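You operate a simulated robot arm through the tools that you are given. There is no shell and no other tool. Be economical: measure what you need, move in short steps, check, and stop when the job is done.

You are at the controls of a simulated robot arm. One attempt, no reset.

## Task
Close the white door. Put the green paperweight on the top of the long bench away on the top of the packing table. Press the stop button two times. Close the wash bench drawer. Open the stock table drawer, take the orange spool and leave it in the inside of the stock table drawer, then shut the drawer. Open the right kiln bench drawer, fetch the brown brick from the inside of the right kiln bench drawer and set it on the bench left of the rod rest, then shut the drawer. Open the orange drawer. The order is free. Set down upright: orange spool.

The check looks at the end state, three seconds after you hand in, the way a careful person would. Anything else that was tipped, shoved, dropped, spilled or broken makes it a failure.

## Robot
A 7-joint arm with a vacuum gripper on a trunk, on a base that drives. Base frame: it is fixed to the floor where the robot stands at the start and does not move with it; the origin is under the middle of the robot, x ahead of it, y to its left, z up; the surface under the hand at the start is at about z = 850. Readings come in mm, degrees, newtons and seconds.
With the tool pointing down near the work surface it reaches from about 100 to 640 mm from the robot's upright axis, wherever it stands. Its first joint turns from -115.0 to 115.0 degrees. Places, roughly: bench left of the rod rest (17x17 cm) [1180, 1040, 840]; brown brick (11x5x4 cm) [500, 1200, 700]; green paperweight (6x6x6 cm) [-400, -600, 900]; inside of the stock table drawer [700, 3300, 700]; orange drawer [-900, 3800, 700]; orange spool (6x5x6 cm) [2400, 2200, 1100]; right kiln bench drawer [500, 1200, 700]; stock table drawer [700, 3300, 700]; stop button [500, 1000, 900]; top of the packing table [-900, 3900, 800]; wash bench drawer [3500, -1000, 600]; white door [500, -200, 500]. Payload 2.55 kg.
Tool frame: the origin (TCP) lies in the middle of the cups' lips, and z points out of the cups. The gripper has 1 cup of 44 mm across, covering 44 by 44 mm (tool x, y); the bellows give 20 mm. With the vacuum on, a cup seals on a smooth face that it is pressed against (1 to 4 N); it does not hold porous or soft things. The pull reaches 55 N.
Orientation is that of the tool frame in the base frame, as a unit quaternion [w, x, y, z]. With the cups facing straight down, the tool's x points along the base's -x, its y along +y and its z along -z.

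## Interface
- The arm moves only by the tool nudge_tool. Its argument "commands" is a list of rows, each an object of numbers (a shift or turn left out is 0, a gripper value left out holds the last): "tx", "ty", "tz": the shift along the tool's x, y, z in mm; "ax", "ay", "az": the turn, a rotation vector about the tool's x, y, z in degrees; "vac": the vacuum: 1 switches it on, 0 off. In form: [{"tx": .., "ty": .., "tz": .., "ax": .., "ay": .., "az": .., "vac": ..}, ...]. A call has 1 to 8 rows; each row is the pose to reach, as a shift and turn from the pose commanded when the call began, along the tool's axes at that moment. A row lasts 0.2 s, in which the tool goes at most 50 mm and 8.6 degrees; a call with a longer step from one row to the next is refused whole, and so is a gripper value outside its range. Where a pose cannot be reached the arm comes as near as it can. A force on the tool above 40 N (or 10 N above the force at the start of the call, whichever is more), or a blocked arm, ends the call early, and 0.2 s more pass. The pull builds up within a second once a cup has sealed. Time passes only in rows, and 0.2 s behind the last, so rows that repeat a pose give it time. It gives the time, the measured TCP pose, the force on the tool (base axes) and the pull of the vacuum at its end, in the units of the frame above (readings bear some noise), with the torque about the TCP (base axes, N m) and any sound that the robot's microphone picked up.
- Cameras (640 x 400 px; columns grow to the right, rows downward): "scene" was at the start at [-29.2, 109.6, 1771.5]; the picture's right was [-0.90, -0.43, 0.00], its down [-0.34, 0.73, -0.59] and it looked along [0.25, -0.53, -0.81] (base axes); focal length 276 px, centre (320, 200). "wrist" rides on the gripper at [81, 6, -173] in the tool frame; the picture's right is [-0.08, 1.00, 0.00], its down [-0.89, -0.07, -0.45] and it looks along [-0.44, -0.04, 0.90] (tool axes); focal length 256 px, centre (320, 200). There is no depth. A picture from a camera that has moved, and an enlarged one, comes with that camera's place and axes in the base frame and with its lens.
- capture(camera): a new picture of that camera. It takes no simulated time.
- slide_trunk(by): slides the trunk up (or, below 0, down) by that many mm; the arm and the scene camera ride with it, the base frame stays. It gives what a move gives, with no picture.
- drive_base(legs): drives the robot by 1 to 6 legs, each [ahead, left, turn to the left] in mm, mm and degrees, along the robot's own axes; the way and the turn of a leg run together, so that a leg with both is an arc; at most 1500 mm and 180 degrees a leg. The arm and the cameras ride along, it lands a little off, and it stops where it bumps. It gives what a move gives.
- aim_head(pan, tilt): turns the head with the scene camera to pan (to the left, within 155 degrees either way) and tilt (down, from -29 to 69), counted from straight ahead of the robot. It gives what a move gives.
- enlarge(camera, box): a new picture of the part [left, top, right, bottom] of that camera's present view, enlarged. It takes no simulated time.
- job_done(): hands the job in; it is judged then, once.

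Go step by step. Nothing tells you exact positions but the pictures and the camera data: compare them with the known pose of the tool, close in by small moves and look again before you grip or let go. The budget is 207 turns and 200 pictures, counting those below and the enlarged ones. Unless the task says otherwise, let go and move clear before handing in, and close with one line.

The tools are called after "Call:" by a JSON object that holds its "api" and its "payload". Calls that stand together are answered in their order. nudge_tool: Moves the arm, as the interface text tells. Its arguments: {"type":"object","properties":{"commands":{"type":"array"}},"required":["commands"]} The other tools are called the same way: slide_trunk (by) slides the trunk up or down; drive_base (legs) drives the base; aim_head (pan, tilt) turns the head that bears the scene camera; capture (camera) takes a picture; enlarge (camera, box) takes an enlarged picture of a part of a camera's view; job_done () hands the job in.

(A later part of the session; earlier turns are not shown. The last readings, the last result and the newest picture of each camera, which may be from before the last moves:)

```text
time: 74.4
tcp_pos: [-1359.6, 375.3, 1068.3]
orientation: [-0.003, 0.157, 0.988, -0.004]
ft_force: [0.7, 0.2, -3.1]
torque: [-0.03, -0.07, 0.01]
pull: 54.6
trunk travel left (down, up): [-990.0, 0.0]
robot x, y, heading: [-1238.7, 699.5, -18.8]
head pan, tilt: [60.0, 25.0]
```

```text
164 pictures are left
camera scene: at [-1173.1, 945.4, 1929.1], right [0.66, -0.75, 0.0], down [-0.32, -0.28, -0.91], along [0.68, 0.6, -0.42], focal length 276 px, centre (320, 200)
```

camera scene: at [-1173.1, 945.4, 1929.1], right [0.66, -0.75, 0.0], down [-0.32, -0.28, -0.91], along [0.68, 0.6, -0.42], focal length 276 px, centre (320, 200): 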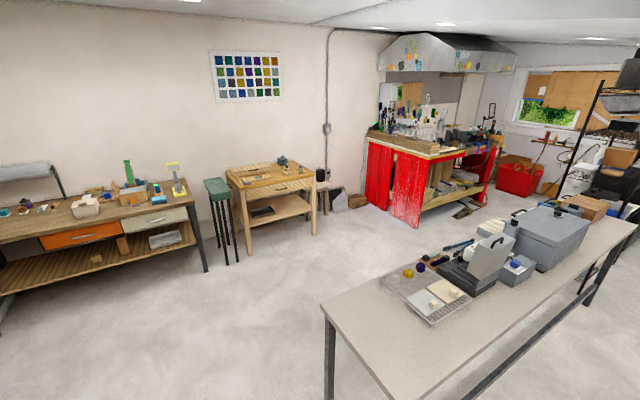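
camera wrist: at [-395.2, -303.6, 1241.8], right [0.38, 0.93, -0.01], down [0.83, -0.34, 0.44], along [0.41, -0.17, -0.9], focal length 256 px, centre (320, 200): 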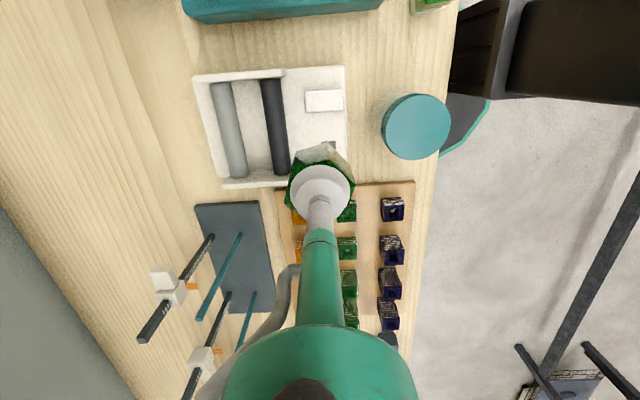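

The packing table front runs along the far wall (about from (-1725,3895) to (-187,3384)). I turn to face it and drive up.

Call:
{"api": "drive_base", "payload": {"legs": [[0, 0, 90], [1000, 50, 0], [1000, 150, 0], [150, 0, 0]]}}

Call:
{"api": "aim_head", "payload": {"pan": 10, "tilt": 40}}

Call:
{"api": "capture", "payload": {"camera": "scene"}}

```text
time: 89.2
tcp_pos: [-444.4, 2682.5, 1067.3]
orientation: [0.001, -0.589, 0.808, -0.004]
ft_force: [0.2, 0.9, -2.9]
torque: [0.06, -0.03, -0.03]
pull: 54.8
trunk travel left (down, up): [-990.0, 0.0]
robot x, y, heading: [-764.6, 2797.0, 71.4]
head pan, tilt: [60.0, 25.0]
```

```text
time: 90.4
tcp_pos: [-444.4, 2683.1, 1067.4]
orientation: [0.0, -0.589, 0.808, -0.004]
ft_force: [0.3, 0.4, -2.6]
torque: [0.05, -0.03, -0.03]
pull: 54.7
trunk travel left (down, up): [-990.0, 0.0]
robot x, y, heading: [-768.9, 2798.3, 71.6]
head pan, tilt: [10.0, 40.0]
```

```text
163 pictures are left
camera scene: at [-943.1, 2881.7, 1905.8], right [0.99, -0.15, 0.0], down [-0.1, -0.64, -0.77], along [0.11, 0.76, -0.64], focal length 276 px, centre (320, 200)
```

scene: 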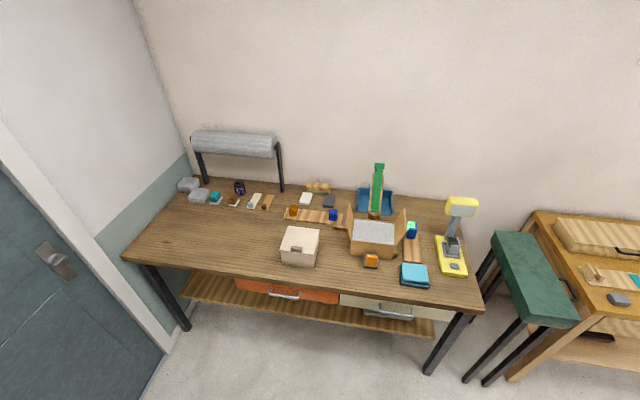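

A free spot on the tabletop front-left (~(-1162,3857)) lies left of the beige box, above the orange drawer's left end. I drive closer and look again.

Call:
{"api": "drive_base", "payload": {"legs": [[0, 560, 0], [310, 0, 0]]}}

Call:
{"api": "aim_head", "payload": {"pan": 0, "tilt": 55}}

Call:
{"api": "capture", "payload": {"camera": "scene"}}

```text
time: 95.3
tcp_pos: [-872.1, 3148.3, 1067.1]
orientation: [0.0, -0.586, 0.81, -0.004]
ft_force: [0.5, -0.4, -3.0]
torque: [0.01, -0.03, 0.0]
pull: 54.5
trunk travel left (down, up): [-990.0, 0.0]
robot x, y, heading: [-1191.7, 3270.3, 70.9]
head pan, tilt: [10.0, 40.0]
```

```text
time: 96.0
tcp_pos: [-872.4, 3150.4, 1067.7]
orientation: [0.0, -0.586, 0.81, -0.004]
ft_force: [1.2, 0.1, -3.5]
torque: [0.06, -0.04, 0.04]
pull: 54.8
trunk travel left (down, up): [-990.0, 0.0]
robot x, y, heading: [-1195.5, 3266.1, 70.9]
head pan, tilt: [0.0, 55.0]
```

```text
162 pictures are left
camera scene: at [-1358.6, 3336.2, 1885.2], right [0.95, -0.33, 0.0], down [-0.27, -0.77, -0.57], along [0.19, 0.54, -0.82], focal length 276 px, centre (320, 200)
```

scene: 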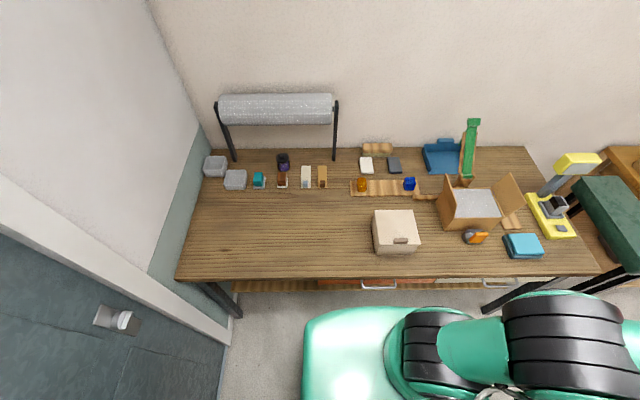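

Call:
{"api": "nudge_tool", "payload": {"commands": [{"tx": -43, "ty": 20}, {"tx": -86, "ty": 40}, {"tx": -130, "ty": 60}, {"tx": -174, "ty": 80}, {"tx": -217, "ty": 101}, {"tx": -260, "ty": 122}, {"tx": -303, "ty": 143}]}}

Call:
{"api": "nudge_tool", "payload": {"commands": [{"tx": -24, "ty": 42}, {"tx": -48, "ty": 84}, {"tx": -72, "ty": 127}, {"tx": -95, "ty": 170}, {"tx": -118, "ty": 213}, {"tx": -140, "ty": 256}, {"tx": -160, "ty": 300}, {"tx": -180, "ty": 340}]}}

Call:
{"api": "capture", "payload": {"camera": "wrist"}}

```text
time: 97.6
tcp_pos: [-914.9, 3485.7, 1065.5]
orientation: [0.0, -0.585, 0.811, -0.005]
ft_force: [-0.9, -0.3, -2.0]
torque: [0.02, -0.06, 0.0]
pull: 55.0
trunk travel left (down, up): [-990.0, 0.0]
robot x, y, heading: [-1198.9, 3267.6, 70.8]
head pan, tilt: [0.0, 55.0]
```

```text
time: 99.4
tcp_pos: [-1181.0, 3760.4, 1060.1]
orientation: [0.0, -0.586, 0.81, -0.005]
ft_force: [-0.2, -0.2, -2.1]
torque: [0.04, -0.11, -0.01]
pull: 54.1
trunk travel left (down, up): [-990.0, 0.0]
robot x, y, heading: [-1192.0, 3270.7, 71.1]
head pan, tilt: [0.0, 55.0]
```

```text
161 pictures are left
camera wrist: at [-1212.9, 3686.0, 1235.4], right [-0.92, 0.39, -0.01], down [0.34, 0.83, 0.44], along [0.18, 0.4, -0.9], focal length 256 px, centre (320, 200)
```

wrist: 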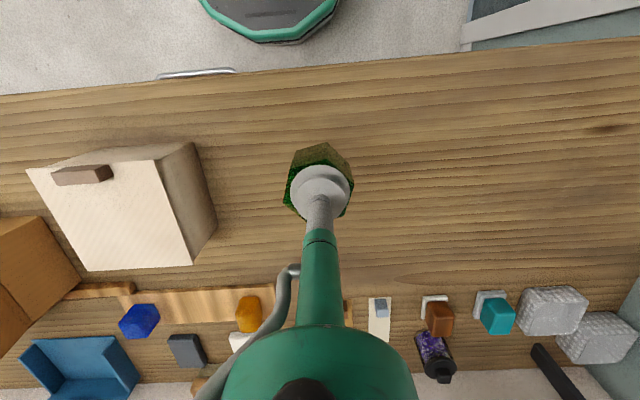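

The spot beneath is free. I'll lower the trunk, then settle the weight gently.

Call:
{"api": "slide_trunk", "payload": {"by": -140}}

Call:
{"api": "capture", "payload": {"camera": "wrist"}}

Call:
{"api": "capture", "payload": {"camera": "scene"}}

```text
time: 101.1
tcp_pos: [-1179.3, 3758.7, 922.6]
orientation: [0.0, -0.586, 0.811, -0.004]
ft_force: [0.5, -1.0, -3.3]
torque: [0.06, -0.1, -0.02]
pull: 55.0
trunk travel left (down, up): [-850.0, 140.0]
robot x, y, heading: [-1197.4, 3267.6, 71.0]
head pan, tilt: [0.0, 55.0]
```

```text
160 pictures are left
camera wrist: at [-1211.2, 3685.0, 1096.1], right [-0.92, 0.39, -0.01], down [0.34, 0.83, 0.44], along [0.18, 0.41, -0.9], focal length 256 px, centre (320, 200)
```

wrist: 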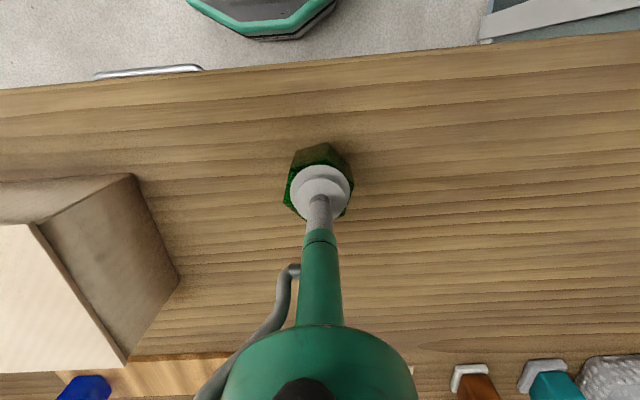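

```text
159 pictures are left
camera scene: at [-1358.6, 3336.4, 1745.2], right [0.95, -0.33, 0.0], down [-0.27, -0.77, -0.57], along [0.19, 0.54, -0.82], focal length 276 px, centre (320, 200)
```

scene: 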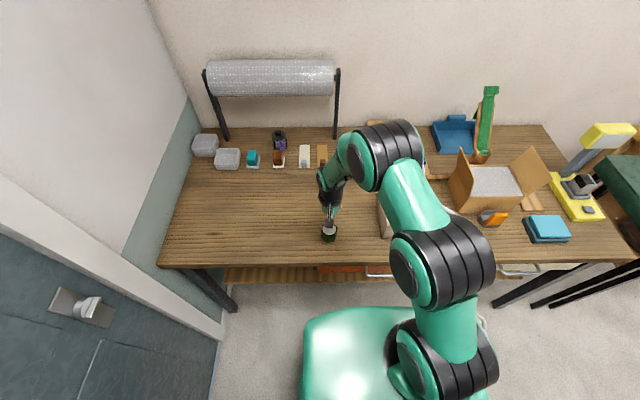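

Call:
{"api": "nudge_tool", "payload": {"commands": [{"tz": 8}, {"tz": 14}, {"tz": 20}, {"tz": 26}, {"tz": 32}]}}

Call:
{"api": "capture", "payload": {"camera": "wrist"}}

```text
time: 102.1
tcp_pos: [-1179.7, 3763.2, 903.6]
orientation: [0.004, -0.585, 0.811, 0.001]
ft_force: [-1.4, -7.4, 23.1]
torque: [-0.11, -0.54, -0.14]
pull: 54.9
trunk travel left (down, up): [-850.0, 140.0]
robot x, y, heading: [-1194.4, 3269.7, 71.0]
head pan, tilt: [0.0, 55.0]
stopped in row 5: the force on the tool passed its limit at 40 N (the readings are from after the stop); the commanded pose is now the measured one
```

```text
158 pictures are left
camera wrist: at [-1211.5, 3687.2, 1077.0], right [-0.92, 0.39, 0.0], down [0.35, 0.82, 0.45], along [0.18, 0.42, -0.89], focal length 256 px, centre (320, 200)
```

wrist: 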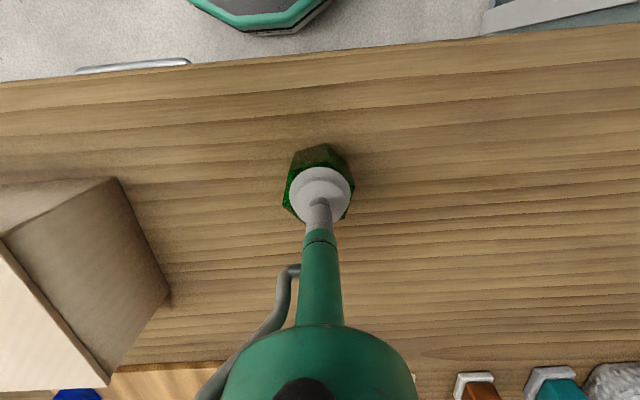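

The weight is resting on the table. I release and rise.

Call:
{"api": "nudge_tool", "payload": {"commands": [{"tz": -4, "vac": 0}, {"tz": -4}, {"tz": -4}, {"tz": -12}, {"tz": -30}, {"tz": -70}, {"tz": -115}]}}

Call:
{"api": "capture", "payload": {"camera": "wrist"}}

```text
time: 103.7
tcp_pos: [-1180.2, 3761.9, 1016.2]
orientation: [0.003, -0.585, 0.811, 0.0]
ft_force: [-0.1, -0.4, 0.1]
torque: [-0.02, 0.02, -0.01]
pull: 0.1
trunk travel left (down, up): [-850.0, 140.0]
robot x, y, heading: [-1194.7, 3264.9, 71.0]
head pan, tilt: [0.0, 55.0]
```

```text
157 pictures are left
camera wrist: at [-1211.9, 3686.8, 1190.2], right [-0.92, 0.39, 0.0], down [0.34, 0.82, 0.45], along [0.18, 0.41, -0.89], focal length 256 px, centre (320, 200)
```

wrist: 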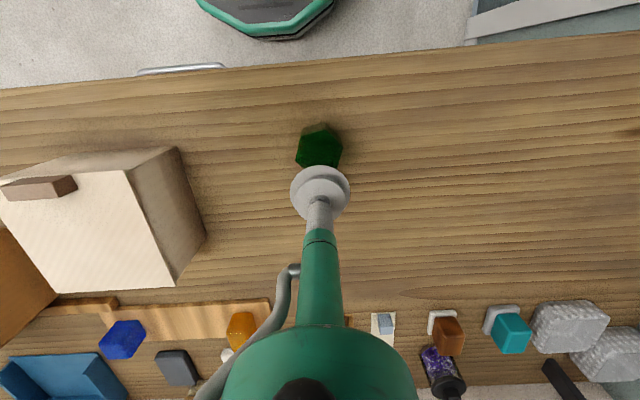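

The paperweight stands well on the packing table. Now I back off and look at the orange drawer front.

Call:
{"api": "drive_base", "payload": {"legs": [[-300, -80, 0]]}}

Call:
{"api": "slide_trunk", "payload": {"by": -200}}

Call:
{"api": "aim_head", "payload": {"pan": 0, "tilt": 50}}

Call:
{"api": "capture", "payload": {"camera": "scene"}}

Call:
{"api": "capture", "payload": {"camera": "wrist"}}

```text
time: 105.8
tcp_pos: [-1199.8, 3460.5, 1016.1]
orientation: [0.003, -0.586, 0.811, 0.0]
ft_force: [-0.6, -1.0, 0.3]
torque: [-0.02, -0.01, -0.02]
pull: 0.0
trunk travel left (down, up): [-850.0, 140.0]
robot x, y, heading: [-1214.5, 2964.4, 71.1]
head pan, tilt: [0.0, 55.0]
```

```text
time: 108.0
tcp_pos: [-1200.3, 3460.8, 817.1]
orientation: [0.003, -0.585, 0.811, 0.0]
ft_force: [-0.3, 0.4, 1.1]
torque: [0.0, 0.02, 0.01]
pull: 0.0
trunk travel left (down, up): [-650.0, 340.0]
robot x, y, heading: [-1217.3, 2964.8, 71.0]
head pan, tilt: [0.0, 55.0]
```

```text
time: 108.6
tcp_pos: [-1200.0, 3461.5, 815.4]
orientation: [0.003, -0.584, 0.811, 0.0]
ft_force: [-0.2, -0.1, 0.1]
torque: [-0.01, 0.03, -0.01]
pull: 0.2
trunk travel left (down, up): [-650.0, 340.0]
robot x, y, heading: [-1213.1, 2965.4, 70.9]
head pan, tilt: [0.0, 50.0]
```

```text
156 pictures are left
camera scene: at [-1376.8, 3038.6, 1551.6], right [0.95, -0.33, 0.0], down [-0.25, -0.72, -0.64], along [0.21, 0.61, -0.77], focal length 276 px, centre (320, 200)
```

scene: 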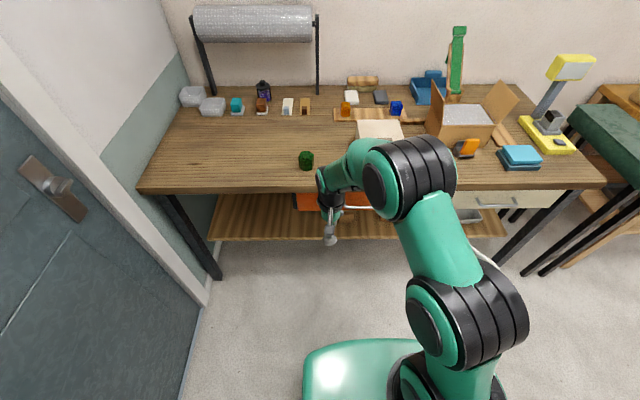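

```text
155 pictures are left
camera wrist: at [-1231.1, 3385.5, 989.6], right [-0.92, 0.39, 0.0], down [0.35, 0.82, 0.45], along [0.18, 0.41, -0.89], focal length 256 px, centre (320, 200)
```

wrist: 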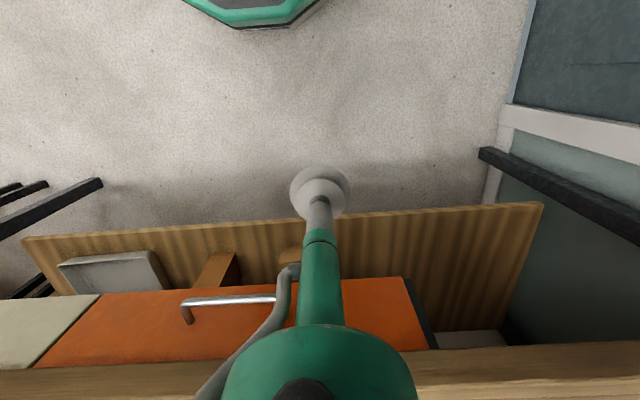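

The orange panel front plane is near v≈3110 (my room axis), panel z≈695–800, with the handle at (-1021,3580,756). I lower the trunk and turn the tool level, aimed at the panel to the left of the handle.

Call:
{"api": "slide_trunk", "payload": {"by": -130}}

Call:
{"api": "nudge_tool", "payload": {"commands": [{"ay": -8.4, "tz": -8}, {"ay": -16.8, "tz": -16}, {"ay": -25.2, "tz": -24}, {"ay": -33.6, "tz": -32}, {"ay": -42, "tz": -40}, {"ay": -50.4, "tz": -48}, {"ay": -58.8, "tz": -56}, {"ay": -67.2, "tz": -60}]}}

Call:
{"api": "nudge_tool", "payload": {"commands": [{"ay": -8}, {"ay": -16}, {"ay": -22.8}]}}

Call:
{"api": "capture", "payload": {"camera": "wrist"}}

Call:
{"api": "capture", "payload": {"camera": "scene"}}

```text
time: 110.2
tcp_pos: [-1199.2, 3461.3, 686.0]
orientation: [0.003, -0.585, 0.811, 0.0]
ft_force: [0.4, -0.3, 0.5]
torque: [-0.03, 0.03, 0.0]
pull: 0.0
trunk travel left (down, up): [-520.0, 470.0]
robot x, y, heading: [-1216.0, 2964.7, 71.2]
head pan, tilt: [0.0, 50.0]
```

```text
time: 112.0
tcp_pos: [-1194.3, 3470.7, 753.6]
orientation: [0.445, -0.49, 0.678, 0.319]
ft_force: [-0.8, -0.6, 1.0]
torque: [-0.01, -0.01, 0.02]
pull: 0.0
out of reach, approached as far as the arm can: row 8
trunk travel left (down, up): [-520.0, 470.0]
robot x, y, heading: [-1214.9, 2965.4, 70.9]
head pan, tilt: [0.0, 50.0]
```

```text
time: 112.8
tcp_pos: [-1195.1, 3470.3, 754.0]
orientation: [0.445, -0.491, 0.678, 0.319]
ft_force: [-0.5, -0.2, 0.5]
torque: [0.0, -0.03, 0.01]
pull: 0.1
out of reach, approached as far as the arm can: row 1, 2, 3
trunk travel left (down, up): [-520.0, 470.0]
robot x, y, heading: [-1213.2, 2964.9, 71.1]
head pan, tilt: [0.0, 50.0]
```

```text
154 pictures are left
camera wrist: at [-1259.8, 3290.1, 750.6], right [-0.94, 0.34, 0.07], down [0.05, -0.07, 1.0], along [0.35, 0.94, 0.05], focal length 256 px, centre (320, 200)
```

wrist: 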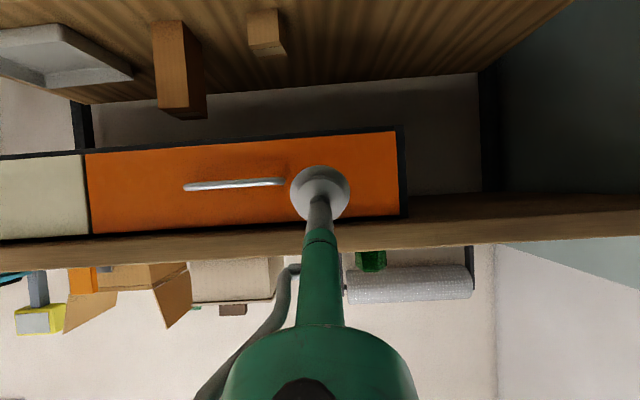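

```text
153 pictures are left
camera scene: at [-1376.8, 3038.5, 1421.6], right [0.95, -0.33, 0.0], down [-0.25, -0.72, -0.64], along [0.21, 0.61, -0.77], focal length 276 px, centre (320, 200)
```

scene: 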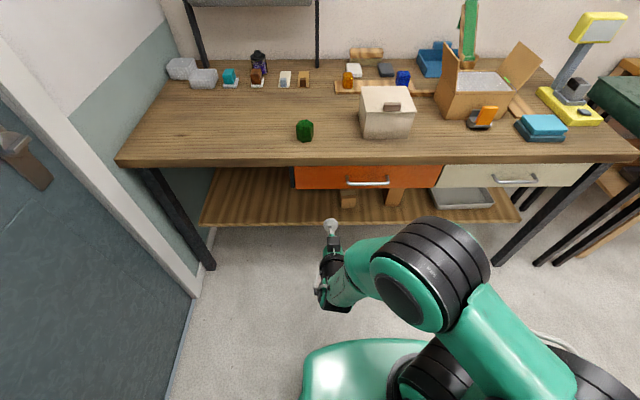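

Call:
{"api": "nudge_tool", "payload": {"commands": [{"tz": 37, "tx": -16}, {"tz": 73, "tx": -33}, {"tz": 110, "tx": -49, "ay": -6}, {"tz": 110, "tx": -49, "ay": -14}, {"tz": 110, "tx": -49, "ay": -22.5}]}}

Call:
{"api": "capture", "payload": {"camera": "wrist"}}

```text
time: 114.0
tcp_pos: [-1150.6, 3600.5, 768.6]
orientation: [0.519, -0.452, 0.622, 0.374]
ft_force: [-0.9, 1.1, -0.5]
torque: [0.03, 0.0, 0.03]
pull: 0.1
out of reach, approached as far as the arm can: row 4, 5
trunk travel left (down, up): [-520.0, 470.0]
robot x, y, heading: [-1215.0, 2966.5, 71.0]
head pan, tilt: [0.0, 50.0]
```

```text
152 pictures are left
camera wrist: at [-1214.9, 3427.1, 721.4], right [-0.94, 0.33, 0.07], down [-0.02, -0.28, 0.96], along [0.33, 0.9, 0.27], focal length 256 px, centre (320, 200)
```

wrist: 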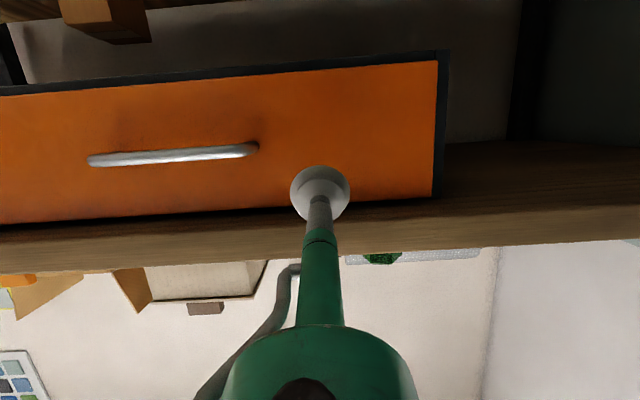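

Call:
{"api": "slide_trunk", "payload": {"by": -100}}

Call:
{"api": "nudge_tool", "payload": {"commands": [{"tx": -28, "tz": -5}, {"tx": -56, "tz": -10, "ay": -5}, {"tx": -56, "tz": -10, "ay": -10.4}, {"tx": -56, "tz": -10, "ay": -10.4}]}}

Call:
{"api": "capture", "payload": {"camera": "wrist"}}

```text
time: 115.3
tcp_pos: [-1152.0, 3600.9, 668.2]
orientation: [0.519, -0.452, 0.622, 0.373]
ft_force: [0.3, -1.3, 0.6]
torque: [-0.02, 0.02, 0.03]
pull: 0.0
trunk travel left (down, up): [-420.0, 570.0]
robot x, y, heading: [-1214.6, 2963.6, 71.1]
head pan, tilt: [0.0, 50.0]
```

```text
time: 116.3
tcp_pos: [-1148.5, 3606.3, 728.5]
orientation: [0.544, -0.436, 0.601, 0.391]
ft_force: [-0.3, -0.7, 0.2]
torque: [0.0, 0.0, 0.01]
pull: 0.1
out of reach, approached as far as the arm can: row 2, 3, 4
trunk travel left (down, up): [-420.0, 570.0]
robot x, y, heading: [-1210.9, 2965.9, 70.8]
head pan, tilt: [0.0, 50.0]
```

```text
151 pictures are left
camera wrist: at [-1210.8, 3436.2, 668.0], right [-0.94, 0.32, 0.07], down [-0.05, -0.35, 0.93], along [0.32, 0.88, 0.35], focal length 256 px, centre (320, 200)
```

wrist: 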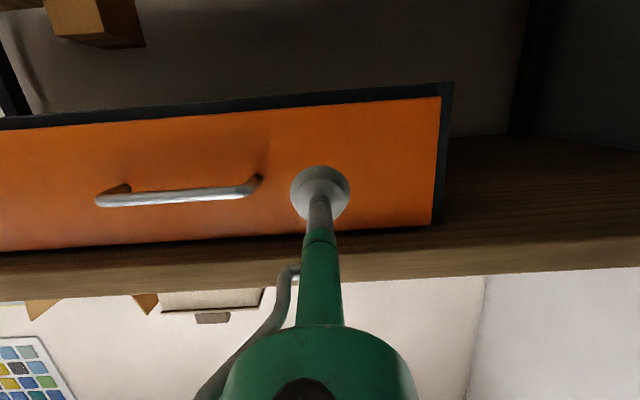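

Call:
{"api": "nudge_tool", "payload": {"commands": [{"tz": 15, "vac": 1}, {"tz": 30}, {"tz": 40}, {"tz": 46}, {"tz": 52}, {"tz": 58}]}}

Call:
{"api": "capture", "payload": {"camera": "wrist"}}

```text
time: 117.7
tcp_pos: [-1131.3, 3661.6, 722.7]
orientation: [0.543, -0.437, 0.601, 0.392]
ft_force: [-0.3, -0.9, 0.1]
torque: [-0.04, -0.01, 0.01]
pull: 0.0
trunk travel left (down, up): [-420.0, 570.0]
robot x, y, heading: [-1214.7, 2963.9, 70.8]
head pan, tilt: [0.0, 50.0]
```

```text
150 pictures are left
camera wrist: at [-1192.8, 3491.8, 662.5], right [-0.94, 0.32, 0.07], down [-0.05, -0.35, 0.93], along [0.32, 0.88, 0.35], focal length 256 px, centre (320, 200)
```

wrist: 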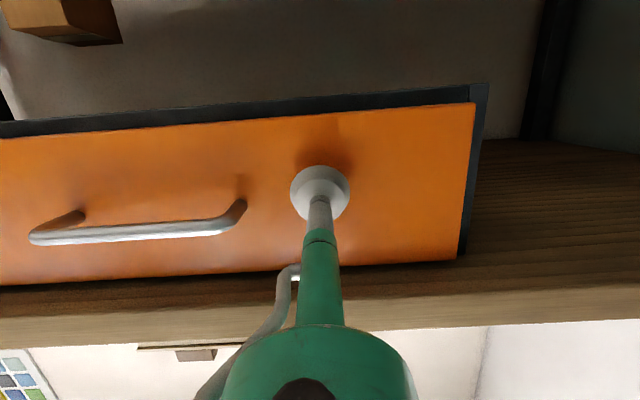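

Call:
{"api": "nudge_tool", "payload": {"commands": [{"tz": 8, "tx": -8}, {"tz": 16, "tx": -12}, {"tz": 24, "tx": -12}, {"tz": 32, "tx": -12}, {"tz": 40, "tx": -12}, {"tz": 48, "tx": -12}]}}

Call:
{"api": "capture", "payload": {"camera": "wrist"}}

```text
time: 118.7
tcp_pos: [-1124.3, 3684.8, 731.6]
orientation: [0.542, -0.437, 0.602, 0.39]
ft_force: [-2.1, -15.8, 8.7]
torque: [0.05, -0.17, 0.06]
pull: 54.8
trunk travel left (down, up): [-420.0, 570.0]
robot x, y, heading: [-1213.2, 2963.7, 71.0]
head pan, tilt: [0.0, 50.0]
stopped in row 4: the force on the tool passed its limit at 40 N (the readings are from after the stop); the commanded pose is now the measured one
```

```text
149 pictures are left
camera wrist: at [-1185.3, 3514.5, 670.3], right [-0.94, 0.32, 0.07], down [-0.05, -0.35, 0.94], along [0.33, 0.88, 0.35], focal length 256 px, centre (320, 200)
```

wrist: 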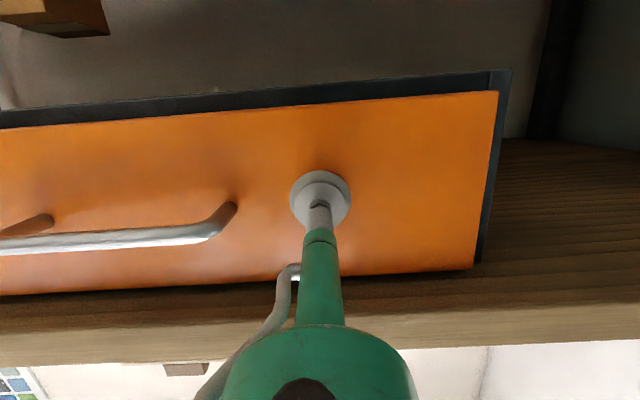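

The cup sealed on the orange drawer. I pull it open by driving backwards.

Call:
{"api": "drive_base", "payload": {"legs": [[-80, 0, 0]]}}

Call:
{"api": "drive_base", "payload": {"legs": [[-120, 0, 0]]}}

Call:
{"api": "capture", "payload": {"camera": "scene"}}

```text
time: 119.8
tcp_pos: [-1147.8, 3610.5, 731.7]
orientation: [0.542, -0.436, 0.602, 0.39]
ft_force: [5.9, -3.8, 11.5]
torque: [-0.08, -0.2, 0.18]
pull: 54.8
trunk travel left (down, up): [-420.0, 570.0]
robot x, y, heading: [-1242.2, 2890.5, 70.8]
head pan, tilt: [0.0, 50.0]
```

```text
time: 121.0
tcp_pos: [-1184.8, 3499.8, 731.1]
orientation: [0.542, -0.435, 0.604, 0.389]
ft_force: [12.6, -5.0, 6.3]
torque: [-0.07, -0.31, 0.34]
pull: 54.5
trunk travel left (down, up): [-420.0, 570.0]
robot x, y, heading: [-1282.7, 2774.8, 70.9]
head pan, tilt: [0.0, 50.0]
```

```text
148 pictures are left
camera scene: at [-1440.2, 2848.8, 1321.9], right [0.94, -0.33, 0.0], down [-0.25, -0.72, -0.64], along [0.21, 0.61, -0.77], focal length 276 px, centre (320, 200)
```

scene: 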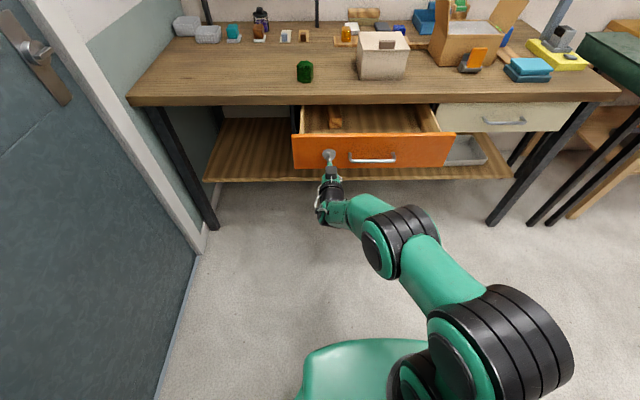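

Call:
{"api": "drive_base", "payload": {"legs": [[-90, -8, 0]]}}

Call:
{"api": "capture", "payload": {"camera": "scene"}}

```text
time: 122.1
tcp_pos: [-1212.5, 3413.3, 730.3]
orientation: [0.544, -0.438, 0.6, 0.391]
ft_force: [-23.4, 6.9, 2.6]
torque: [0.05, 0.16, -0.4]
pull: 54.9
trunk travel left (down, up): [-420.0, 570.0]
robot x, y, heading: [-1301.2, 2691.3, 71.2]
head pan, tilt: [0.0, 50.0]
```

```text
147 pictures are left
camera scene: at [-1466.7, 2762.6, 1321.2], right [0.95, -0.33, 0.0], down [-0.25, -0.72, -0.64], along [0.21, 0.61, -0.77], focal length 276 px, centre (320, 200)
```

scene: 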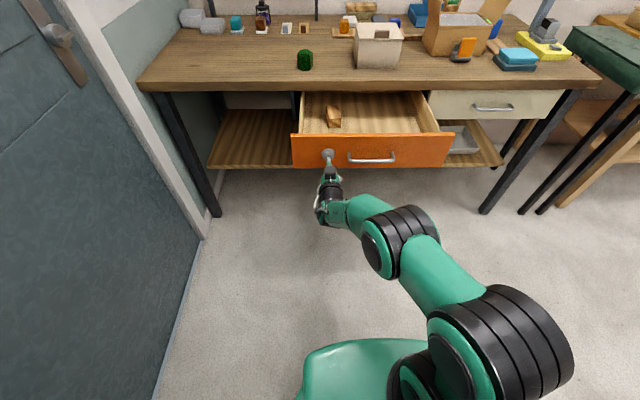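

Call:
{"api": "drive_base", "payload": {"legs": [[-60, 6, 0]]}}

Call:
{"api": "capture", "payload": {"camera": "scene"}}

```text
time: 123.1
tcp_pos: [-1231.1, 3356.7, 732.0]
orientation: [0.542, -0.436, 0.603, 0.39]
ft_force: [19.6, -7.2, 1.3]
torque: [-0.03, -0.38, 0.36]
pull: 54.9
trunk travel left (down, up): [-420.0, 570.0]
robot x, y, heading: [-1326.5, 2635.1, 70.7]
head pan, tilt: [0.0, 50.0]
```

```text
146 pictures are left
camera scene: at [-1486.3, 2707.5, 1322.0], right [0.94, -0.33, 0.0], down [-0.25, -0.72, -0.64], along [0.21, 0.61, -0.77], focal length 276 px, centre (320, 200)
```

scene: 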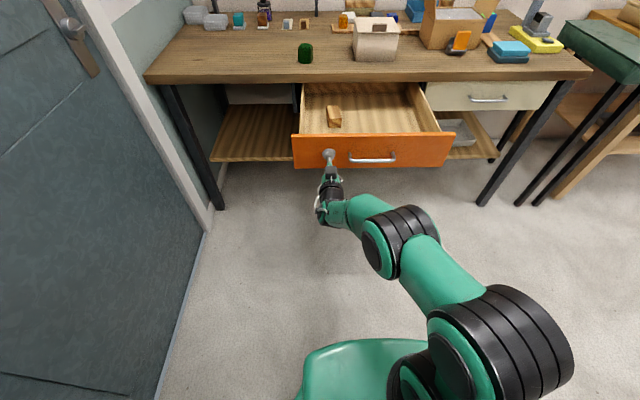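

The drawer is wide open (~345 mm). I release and back away.

Call:
{"api": "nudge_tool", "payload": {"commands": [{"vac": 0}, {"vac": 0}, {"vac": 0}, {"tz": -8}, {"tz": -30}, {"tz": -60}]}}

Call:
{"api": "drive_base", "payload": {"legs": [[-150, 0, 0]]}}

Call:
{"api": "capture", "payload": {"camera": "scene"}}

```text
time: 124.5
tcp_pos: [-1250.6, 3303.6, 736.7]
orientation: [0.543, -0.435, 0.603, 0.39]
ft_force: [0.5, -0.5, 0.2]
torque: [0.03, -0.01, -0.02]
pull: 0.1
trunk travel left (down, up): [-420.0, 570.0]
robot x, y, heading: [-1328.4, 2633.6, 70.7]
head pan, tilt: [0.0, 50.0]
```

```text
time: 125.8
tcp_pos: [-1299.9, 3157.8, 737.8]
orientation: [0.543, -0.435, 0.603, 0.39]
ft_force: [0.1, -0.2, 0.1]
torque: [-0.02, 0.0, 0.04]
pull: 0.0
trunk travel left (down, up): [-420.0, 570.0]
robot x, y, heading: [-1378.6, 2491.2, 71.0]
head pan, tilt: [0.0, 50.0]
```

```text
145 pictures are left
camera scene: at [-1538.7, 2563.6, 1321.6], right [0.94, -0.33, 0.0], down [-0.25, -0.72, -0.64], along [0.21, 0.61, -0.77], focal length 276 px, centre (320, 200)
```

scene: 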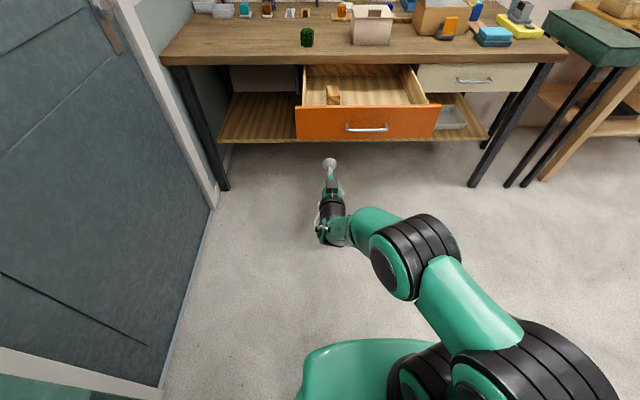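

The orange drawer is done. Next I drive sideways along to the stock table (the wooden table with a drawer) and look.

Call:
{"api": "drive_base", "payload": {"legs": [[0, -850, 0.5], [0, -850, 0]]}}

Call:
{"api": "slide_trunk", "payload": {"by": 100}}

Call:
{"api": "aim_head", "payload": {"pan": 0, "tilt": 30}}

Call:
{"api": "capture", "payload": {"camera": "scene"}}

Call:
{"api": "aim_head", "payload": {"pan": -70, "tilt": 20}}

Call:
{"api": "capture", "payload": {"camera": "scene"}}

```text
time: 134.4
tcp_pos: [286.9, 2610.6, 737.3]
orientation: [0.542, -0.436, 0.604, 0.389]
ft_force: [-0.6, -0.3, 0.7]
torque: [-0.03, -0.04, 0.04]
pull: 0.0
trunk travel left (down, up): [-420.0, 570.0]
robot x, y, heading: [212.9, 1946.4, 70.9]
head pan, tilt: [0.0, 50.0]
```

```text
time: 135.7
tcp_pos: [286.8, 2611.8, 837.4]
orientation: [0.543, -0.435, 0.603, 0.39]
ft_force: [0.5, -0.1, -0.2]
torque: [0.01, 0.01, -0.01]
pull: 0.1
trunk travel left (down, up): [-520.0, 470.0]
robot x, y, heading: [211.8, 1947.0, 70.9]
head pan, tilt: [0.0, 50.0]
```

```text
time: 136.5
tcp_pos: [286.3, 2611.4, 836.3]
orientation: [0.542, -0.437, 0.603, 0.39]
ft_force: [0.4, -0.3, -0.3]
torque: [0.02, 0.0, 0.02]
pull: 0.1
trunk travel left (down, up): [-520.0, 470.0]
robot x, y, heading: [212.9, 1943.6, 70.9]
head pan, tilt: [0.0, 30.0]
```

```text
144 pictures are left
camera scene: at [54.1, 2030.5, 1451.1], right [0.95, -0.33, 0.0], down [-0.16, -0.47, -0.87], along [0.28, 0.82, -0.5], focal length 276 px, centre (320, 200)
```

scene: 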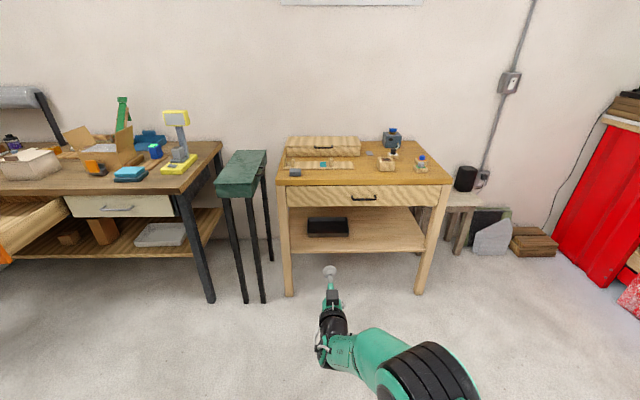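

```text
time: 137.9
tcp_pos: [286.1, 2612.9, 837.6]
orientation: [0.543, -0.435, 0.603, 0.389]
ft_force: [0.3, 0.8, 0.0]
torque: [-0.01, 0.01, 0.0]
pull: 0.0
trunk travel left (down, up): [-520.0, 470.0]
robot x, y, heading: [209.0, 1947.5, 71.0]
head pan, tilt: [-70.0, 20.0]
```

```text
143 pictures are left
camera scene: at [117.6, 1946.6, 1467.2], right [0.02, -1.0, 0.0], down [-0.34, -0.01, -0.94], along [0.94, 0.02, -0.34], focal length 276 px, centre (320, 200)
```

scene: 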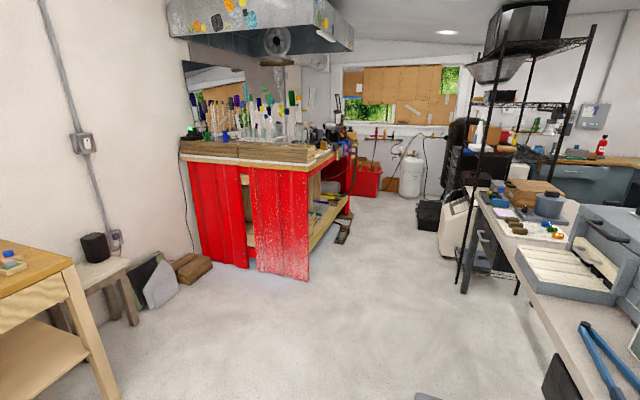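

The stock table's drawer front has a dark handle near (674,3140). I drive up with the level tool aimed just left of the handle.

Call:
{"api": "slide_trunk", "payload": {"by": -90}}

Call:
{"api": "drive_base", "payload": {"legs": [[460, -80, 0.4]]}}

Call:
{"api": "capture", "payload": {"camera": "wrist"}}

Call:
{"api": "aim_head", "payload": {"pan": 0, "tilt": 45}}

Call:
{"api": "capture", "payload": {"camera": "scene"}}

```text
time: 139.2
tcp_pos: [286.9, 2612.5, 746.6]
orientation: [0.542, -0.436, 0.604, 0.389]
ft_force: [0.2, 0.1, -0.5]
torque: [0.0, 0.01, 0.01]
pull: 0.0
trunk travel left (down, up): [-430.0, 560.0]
robot x, y, heading: [210.5, 1946.1, 71.0]
head pan, tilt: [-70.0, 20.0]
```

```text
time: 142.0
tcp_pos: [505.5, 3026.6, 748.2]
orientation: [0.541, -0.439, 0.601, 0.393]
ft_force: [0.2, -0.6, -0.2]
torque: [0.0, -0.05, -0.01]
pull: 0.0
trunk travel left (down, up): [-430.0, 560.0]
robot x, y, heading: [439.5, 2357.7, 71.6]
head pan, tilt: [-70.0, 20.0]
```

```text
142 pictures are left
camera wrist: at [445.9, 2857.1, 686.5], right [-0.95, 0.31, 0.08], down [-0.04, -0.35, 0.94], along [0.32, 0.88, 0.34], focal length 256 px, centre (320, 200)
```

wrist: 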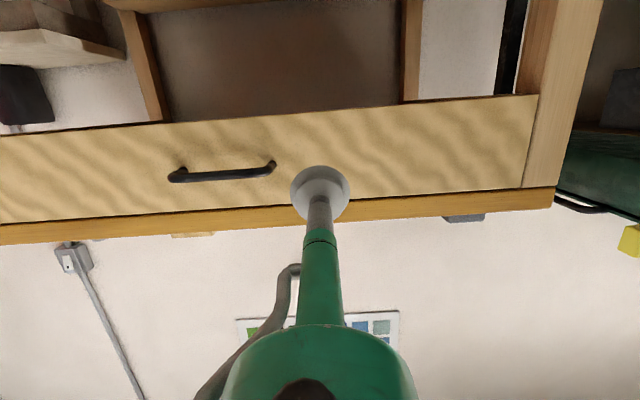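

```text
time: 143.4
tcp_pos: [506.7, 3026.5, 747.4]
orientation: [0.541, -0.439, 0.601, 0.392]
ft_force: [0.5, -0.2, -1.0]
torque: [-0.02, -0.01, 0.03]
pull: 0.0
trunk travel left (down, up): [-430.0, 560.0]
robot x, y, heading: [440.8, 2356.3, 71.5]
head pan, tilt: [0.0, 45.0]
```

```text
141 pictures are left
camera scene: at [276.2, 2435.2, 1338.6], right [0.95, -0.32, 0.0], down [-0.23, -0.67, -0.71], along [0.23, 0.67, -0.71], focal length 276 px, centre (320, 200)
```

scene: 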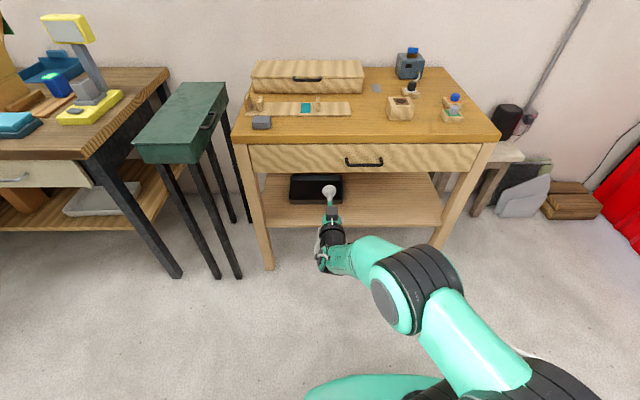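

Call:
{"api": "drive_base", "payload": {"legs": [[70, 0, 0]]}}

Call:
{"api": "capture", "payload": {"camera": "wrist"}}

```text
time: 144.4
tcp_pos: [528.2, 3092.9, 746.8]
orientation: [0.541, -0.438, 0.601, 0.392]
ft_force: [-0.3, 0.5, -0.9]
torque: [0.01, 0.02, -0.03]
pull: 0.1
trunk travel left (down, up): [-430.0, 560.0]
robot x, y, heading: [456.5, 2423.4, 71.3]
head pan, tilt: [0.0, 45.0]
```

```text
140 pictures are left
camera wrist: at [468.4, 2922.9, 686.3], right [-0.95, 0.32, 0.08], down [-0.04, -0.35, 0.94], along [0.32, 0.88, 0.34], focal length 256 px, centre (320, 200)
```

wrist: 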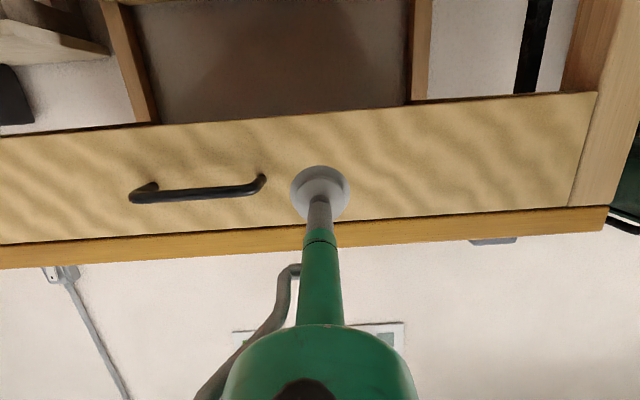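

Call:
{"api": "nudge_tool", "payload": {"commands": [{"tz": 15, "vac": 1}, {"tz": 28}, {"tz": 40}, {"tz": 48}, {"tz": 56}, {"tz": 64}, {"tz": 72}, {"tz": 80}]}}

Call:
{"api": "capture", "payload": {"camera": "wrist"}}

```text
time: 146.2
tcp_pos: [552.8, 3168.6, 738.4]
orientation: [0.541, -0.439, 0.602, 0.391]
ft_force: [0.9, 0.3, -0.1]
torque: [0.01, -0.01, 0.02]
pull: 0.1
trunk travel left (down, up): [-430.0, 560.0]
robot x, y, heading: [456.7, 2423.9, 71.5]
head pan, tilt: [0.0, 45.0]
```

```text
139 pictures are left
camera wrist: at [492.6, 2997.9, 677.7], right [-0.95, 0.32, 0.08], down [-0.04, -0.35, 0.94], along [0.32, 0.88, 0.34], focal length 256 px, centre (320, 200)
```

wrist: 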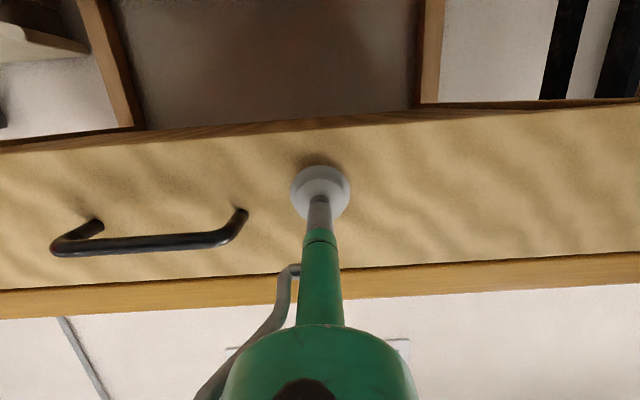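

Call:
{"api": "nudge_tool", "payload": {"commands": [{"tz": 8, "tx": -8}, {"tz": 16, "tx": -12}, {"tz": 24, "tx": -12}, {"tz": 32, "tx": -12}, {"tz": 38, "tx": -12}, {"tz": 44, "tx": -12}, {"tz": 50, "tx": -12}]}}

Call:
{"api": "capture", "payload": {"camera": "wrist"}}

```text
time: 146.9
tcp_pos: [557.6, 3178.0, 740.0]
orientation: [0.535, -0.443, 0.605, 0.388]
ft_force: [-3.1, -15.5, 4.1]
torque: [0.59, -0.29, -0.12]
pull: 55.0
trunk travel left (down, up): [-430.0, 560.0]
robot x, y, heading: [456.3, 2424.5, 71.6]
head pan, tilt: [0.0, 45.0]
stopped in row 3: the force on the tool passed its limit at 41 N (the readings are from after the stop); the commanded pose is now the measured one
```

```text
138 pictures are left
camera wrist: at [495.5, 3006.5, 682.6], right [-0.95, 0.32, 0.07], down [-0.04, -0.33, 0.94], along [0.32, 0.89, 0.33], focal length 256 px, centre (320, 200)
```

wrist: 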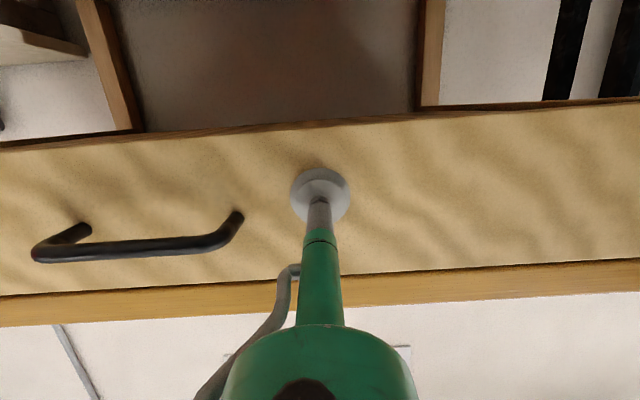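

Sealed on the wooden front too. I pull it open by backing up.

Call:
{"api": "drive_base", "payload": {"legs": [[-80, 0, 0]]}}

Call:
{"api": "drive_base", "payload": {"legs": [[-110, 0, 0]]}}

Call:
{"api": "capture", "payload": {"camera": "scene"}}

```text
time: 148.0
tcp_pos: [532.3, 3105.2, 739.0]
orientation: [0.536, -0.442, 0.606, 0.388]
ft_force: [7.5, -2.3, 8.3]
torque: [0.29, -0.43, -0.03]
pull: 54.9
trunk travel left (down, up): [-430.0, 560.0]
robot x, y, heading: [436.9, 2346.7, 71.5]
head pan, tilt: [0.0, 45.0]
```

```text
time: 149.2
tcp_pos: [498.2, 3000.1, 740.7]
orientation: [0.535, -0.442, 0.606, 0.388]
ft_force: [3.7, -0.2, 3.6]
torque: [0.28, -0.08, 0.02]
pull: 54.8
trunk travel left (down, up): [-430.0, 560.0]
robot x, y, heading: [399.5, 2244.5, 71.5]
head pan, tilt: [0.0, 45.0]
```

```text
137 pictures are left
camera scene: at [237.8, 2318.2, 1338.6], right [0.95, -0.32, 0.0], down [-0.22, -0.67, -0.71], along [0.22, 0.67, -0.71], focal length 276 px, centre (320, 200)
```

scene: 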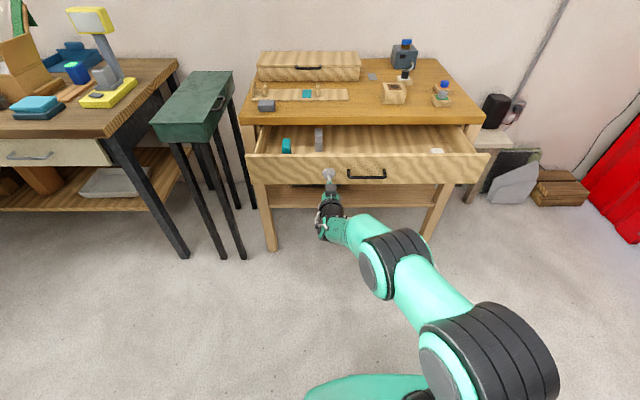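

Call:
{"api": "drive_base", "payload": {"legs": [[-80, 0, 0]]}}

Call:
{"api": "capture", "payload": {"camera": "scene"}}

```text
time: 150.2
tcp_pos: [472.4, 2923.4, 740.6]
orientation: [0.536, -0.441, 0.606, 0.388]
ft_force: [3.5, -1.8, 1.2]
torque: [0.18, -0.15, 0.11]
pull: 54.6
trunk travel left (down, up): [-430.0, 560.0]
robot x, y, heading: [374.3, 2170.2, 71.4]
head pan, tilt: [0.0, 45.0]
```

```text
136 pictures are left
camera scene: at [212.4, 2242.3, 1338.6], right [0.95, -0.32, 0.0], down [-0.22, -0.67, -0.71], along [0.22, 0.67, -0.71], focal length 276 px, centre (320, 200)
```

scene: 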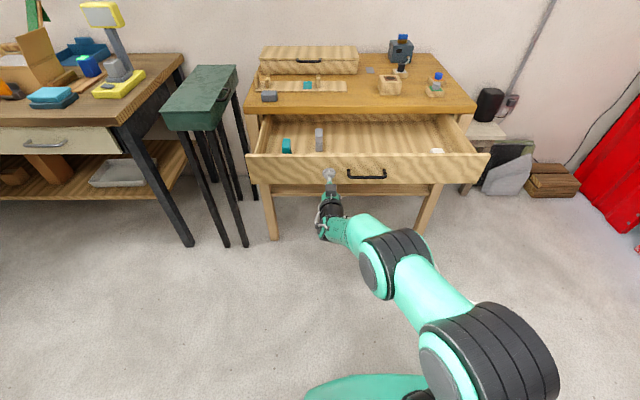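

The drawer is open ~270 mm with a large free area inside. I let go and look for the spool on the red table.

Call:
{"api": "nudge_tool", "payload": {"commands": [{"vac": 0}, {"vac": 0}, {"vac": 0}, {"tz": -8}, {"tz": -30}, {"tz": -60}]}}

Call:
{"api": "drive_base", "payload": {"legs": [[-150, 0, 0]]}}

Call:
{"api": "slide_trunk", "payload": {"by": 400}}

Call:
{"api": "aim_head", "payload": {"pan": -65, "tilt": 20}}

Call:
{"api": "capture", "payload": {"camera": "scene"}}

```text
time: 151.6
tcp_pos: [454.7, 2868.5, 749.6]
orientation: [0.536, -0.442, 0.606, 0.388]
ft_force: [0.2, -0.2, -0.4]
torque: [0.01, -0.03, -0.01]
pull: 0.0
trunk travel left (down, up): [-430.0, 560.0]
robot x, y, heading: [370.4, 2166.0, 71.5]
head pan, tilt: [0.0, 45.0]
```

```text
time: 153.0
tcp_pos: [404.1, 2728.6, 748.4]
orientation: [0.535, -0.443, 0.605, 0.389]
ft_force: [0.4, -0.5, 0.5]
torque: [0.03, 0.02, -0.01]
pull: 0.2
trunk travel left (down, up): [-430.0, 560.0]
robot x, y, heading: [323.7, 2024.4, 71.7]
head pan, tilt: [0.0, 45.0]
```

```text
time: 156.8
tcp_pos: [405.4, 2729.2, 1148.1]
orientation: [0.536, -0.442, 0.606, 0.388]
ft_force: [-0.8, 0.7, 0.8]
torque: [-0.01, 0.02, 0.01]
pull: 0.1
trunk travel left (down, up): [-830.0, 160.0]
robot x, y, heading: [325.9, 2030.0, 71.3]
head pan, tilt: [0.0, 45.0]
```

```text
time: 158.2
tcp_pos: [406.1, 2728.6, 1149.1]
orientation: [0.535, -0.443, 0.605, 0.389]
ft_force: [-0.2, 0.8, 0.0]
torque: [0.03, -0.01, 0.0]
pull: 0.1
trunk travel left (down, up): [-830.0, 160.0]
robot x, y, heading: [326.9, 2026.9, 72.1]
head pan, tilt: [-65.0, 20.0]
```

```text
135 pictures are left
camera scene: at [232.0, 2036.3, 1777.2], right [0.12, -0.99, 0.0], down [-0.34, -0.04, -0.94], along [0.93, 0.11, -0.34], focal length 276 px, centre (320, 200)
```

scene: 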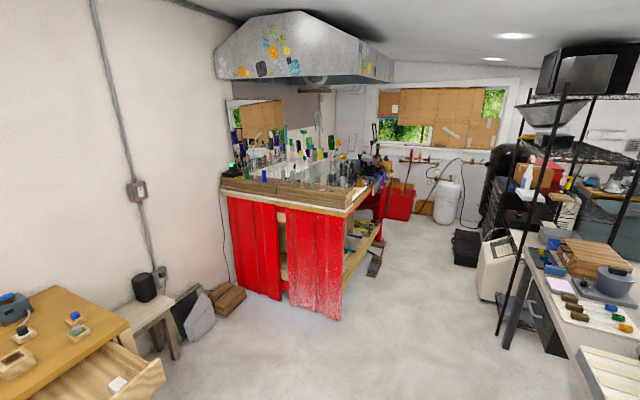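

I turn right to face along the aisle and bring the tool back to pointing straight down before approaching the red table.

Call:
{"api": "drive_base", "payload": {"legs": [[0, 0, -90]]}}

Call:
{"api": "nudge_tool", "payload": {"commands": [{"ay": 8.4, "tz": -20}, {"ay": 16.8, "tz": -40}, {"ay": 25.2, "tz": -60}, {"ay": 33.6, "tz": -80}, {"ay": 42, "tz": -100}, {"ay": 50.4, "tz": -120}, {"ay": 58.8, "tz": -135}, {"ay": 67.2, "tz": -150}]}}

Call:
{"api": "nudge_tool", "payload": {"commands": [{"ay": 8}, {"ay": 16}]}}

Call:
{"api": "aim_head", "payload": {"pan": 20, "tilt": 20}}

Call:
{"api": "capture", "payload": {"camera": "scene"}}

```text
time: 162.4
tcp_pos: [1029.9, 1961.5, 1148.7]
orientation: [0.654, 0.108, 0.742, -0.097]
ft_force: [0.1, 0.6, 0.4]
torque: [0.01, -0.01, 0.02]
pull: 0.0
trunk travel left (down, up): [-830.0, 160.0]
robot x, y, heading: [328.0, 2029.0, -17.3]
head pan, tilt: [-65.0, 20.0]
```

```text
time: 164.2
tcp_pos: [887.0, 2004.4, 1168.5]
orientation: [0.133, 0.144, 0.98, -0.021]
ft_force: [0.2, 0.4, 0.9]
torque: [0.01, 0.01, 0.0]
pull: 0.0
trunk travel left (down, up): [-830.0, 160.0]
robot x, y, heading: [322.1, 2029.8, -17.4]
head pan, tilt: [-65.0, 20.0]
```

```text
time: 164.8
tcp_pos: [852.9, 2003.8, 1116.9]
orientation: [0.01, 0.146, 0.989, 0.0]
ft_force: [0.1, 1.2, -0.2]
torque: [0.0, 0.0, -0.01]
pull: 0.0
out of reach, approached as far as the arm can: row 1, 2
trunk travel left (down, up): [-830.0, 160.0]
robot x, y, heading: [326.8, 2026.5, -17.3]
head pan, tilt: [-65.0, 20.0]
```

```text
time: 166.3
tcp_pos: [852.4, 2004.7, 1116.6]
orientation: [0.011, 0.147, 0.989, 0.001]
ft_force: [-0.1, -1.4, 0.0]
torque: [-0.02, -0.01, 0.01]
pull: 0.1
trunk travel left (down, up): [-830.0, 160.0]
robot x, y, heading: [327.8, 2025.6, -17.4]
head pan, tilt: [20.0, 20.0]
```

```text
134 pictures are left
camera scene: at [414.4, 2217.6, 1777.2], right [0.05, -1.0, 0.0], down [-0.34, -0.02, -0.94], along [0.94, 0.04, -0.34], focal length 276 px, centre (320, 200)
```

scene: 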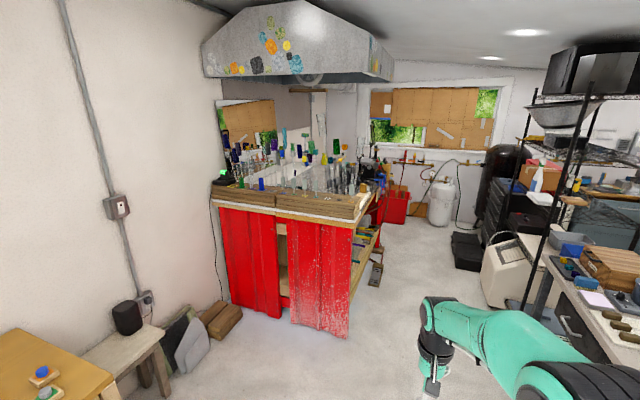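

Call:
{"api": "drive_base", "payload": {"legs": [[1450, 0, -1]]}}

Call:
{"api": "aim_head", "payload": {"pan": 55, "tilt": 30}}

Call:
{"api": "capture", "payload": {"camera": "scene"}}

```text
time: 173.6
tcp_pos: [2236.8, 1546.9, 1118.7]
orientation: [0.011, 0.157, 0.988, 0.001]
ft_force: [-1.0, 0.4, 0.0]
torque: [0.02, -0.01, 0.0]
pull: 0.0
trunk travel left (down, up): [-830.0, 160.0]
robot x, y, heading: [1711.0, 1583.1, -18.5]
head pan, tilt: [20.0, 20.0]
```

```text
time: 174.6
tcp_pos: [2237.1, 1545.9, 1117.6]
orientation: [0.012, 0.156, 0.988, 0.002]
ft_force: [0.5, 0.2, 0.3]
torque: [0.02, 0.02, -0.01]
pull: 0.0
trunk travel left (down, up): [-830.0, 160.0]
robot x, y, heading: [1708.8, 1578.9, -18.4]
head pan, tilt: [55.0, 30.0]
```

```text
133 pictures are left
camera scene: at [1781.9, 1820.5, 1761.2], right [0.59, -0.8, 0.0], down [-0.4, -0.3, -0.87], along [0.7, 0.51, -0.5], focal length 276 px, centre (320, 200)
```

scene: 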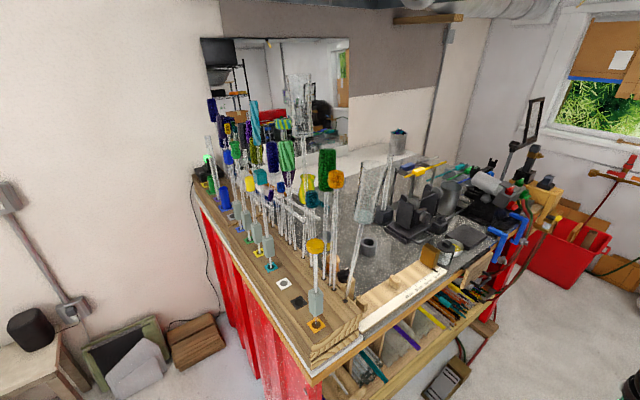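

Call:
{"api": "enlarge", "payload": {"camera": "scene", "box": [270, 120, 510, 370]}}

```text
1.60 times, centred on (390, 245) of scene
camera zoom: at [1781.9, 1820.5, 1761.2], right [0.59, -0.8, 0.0], down [-0.4, -0.3, -0.87], along [0.7, 0.51, -0.5], focal length 442 px, centre (208, 128)
```

zoom: 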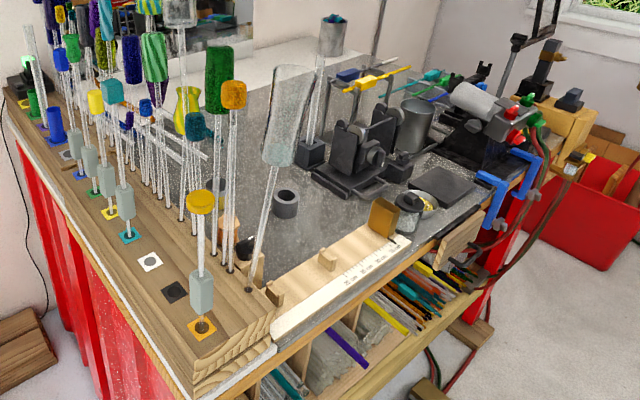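

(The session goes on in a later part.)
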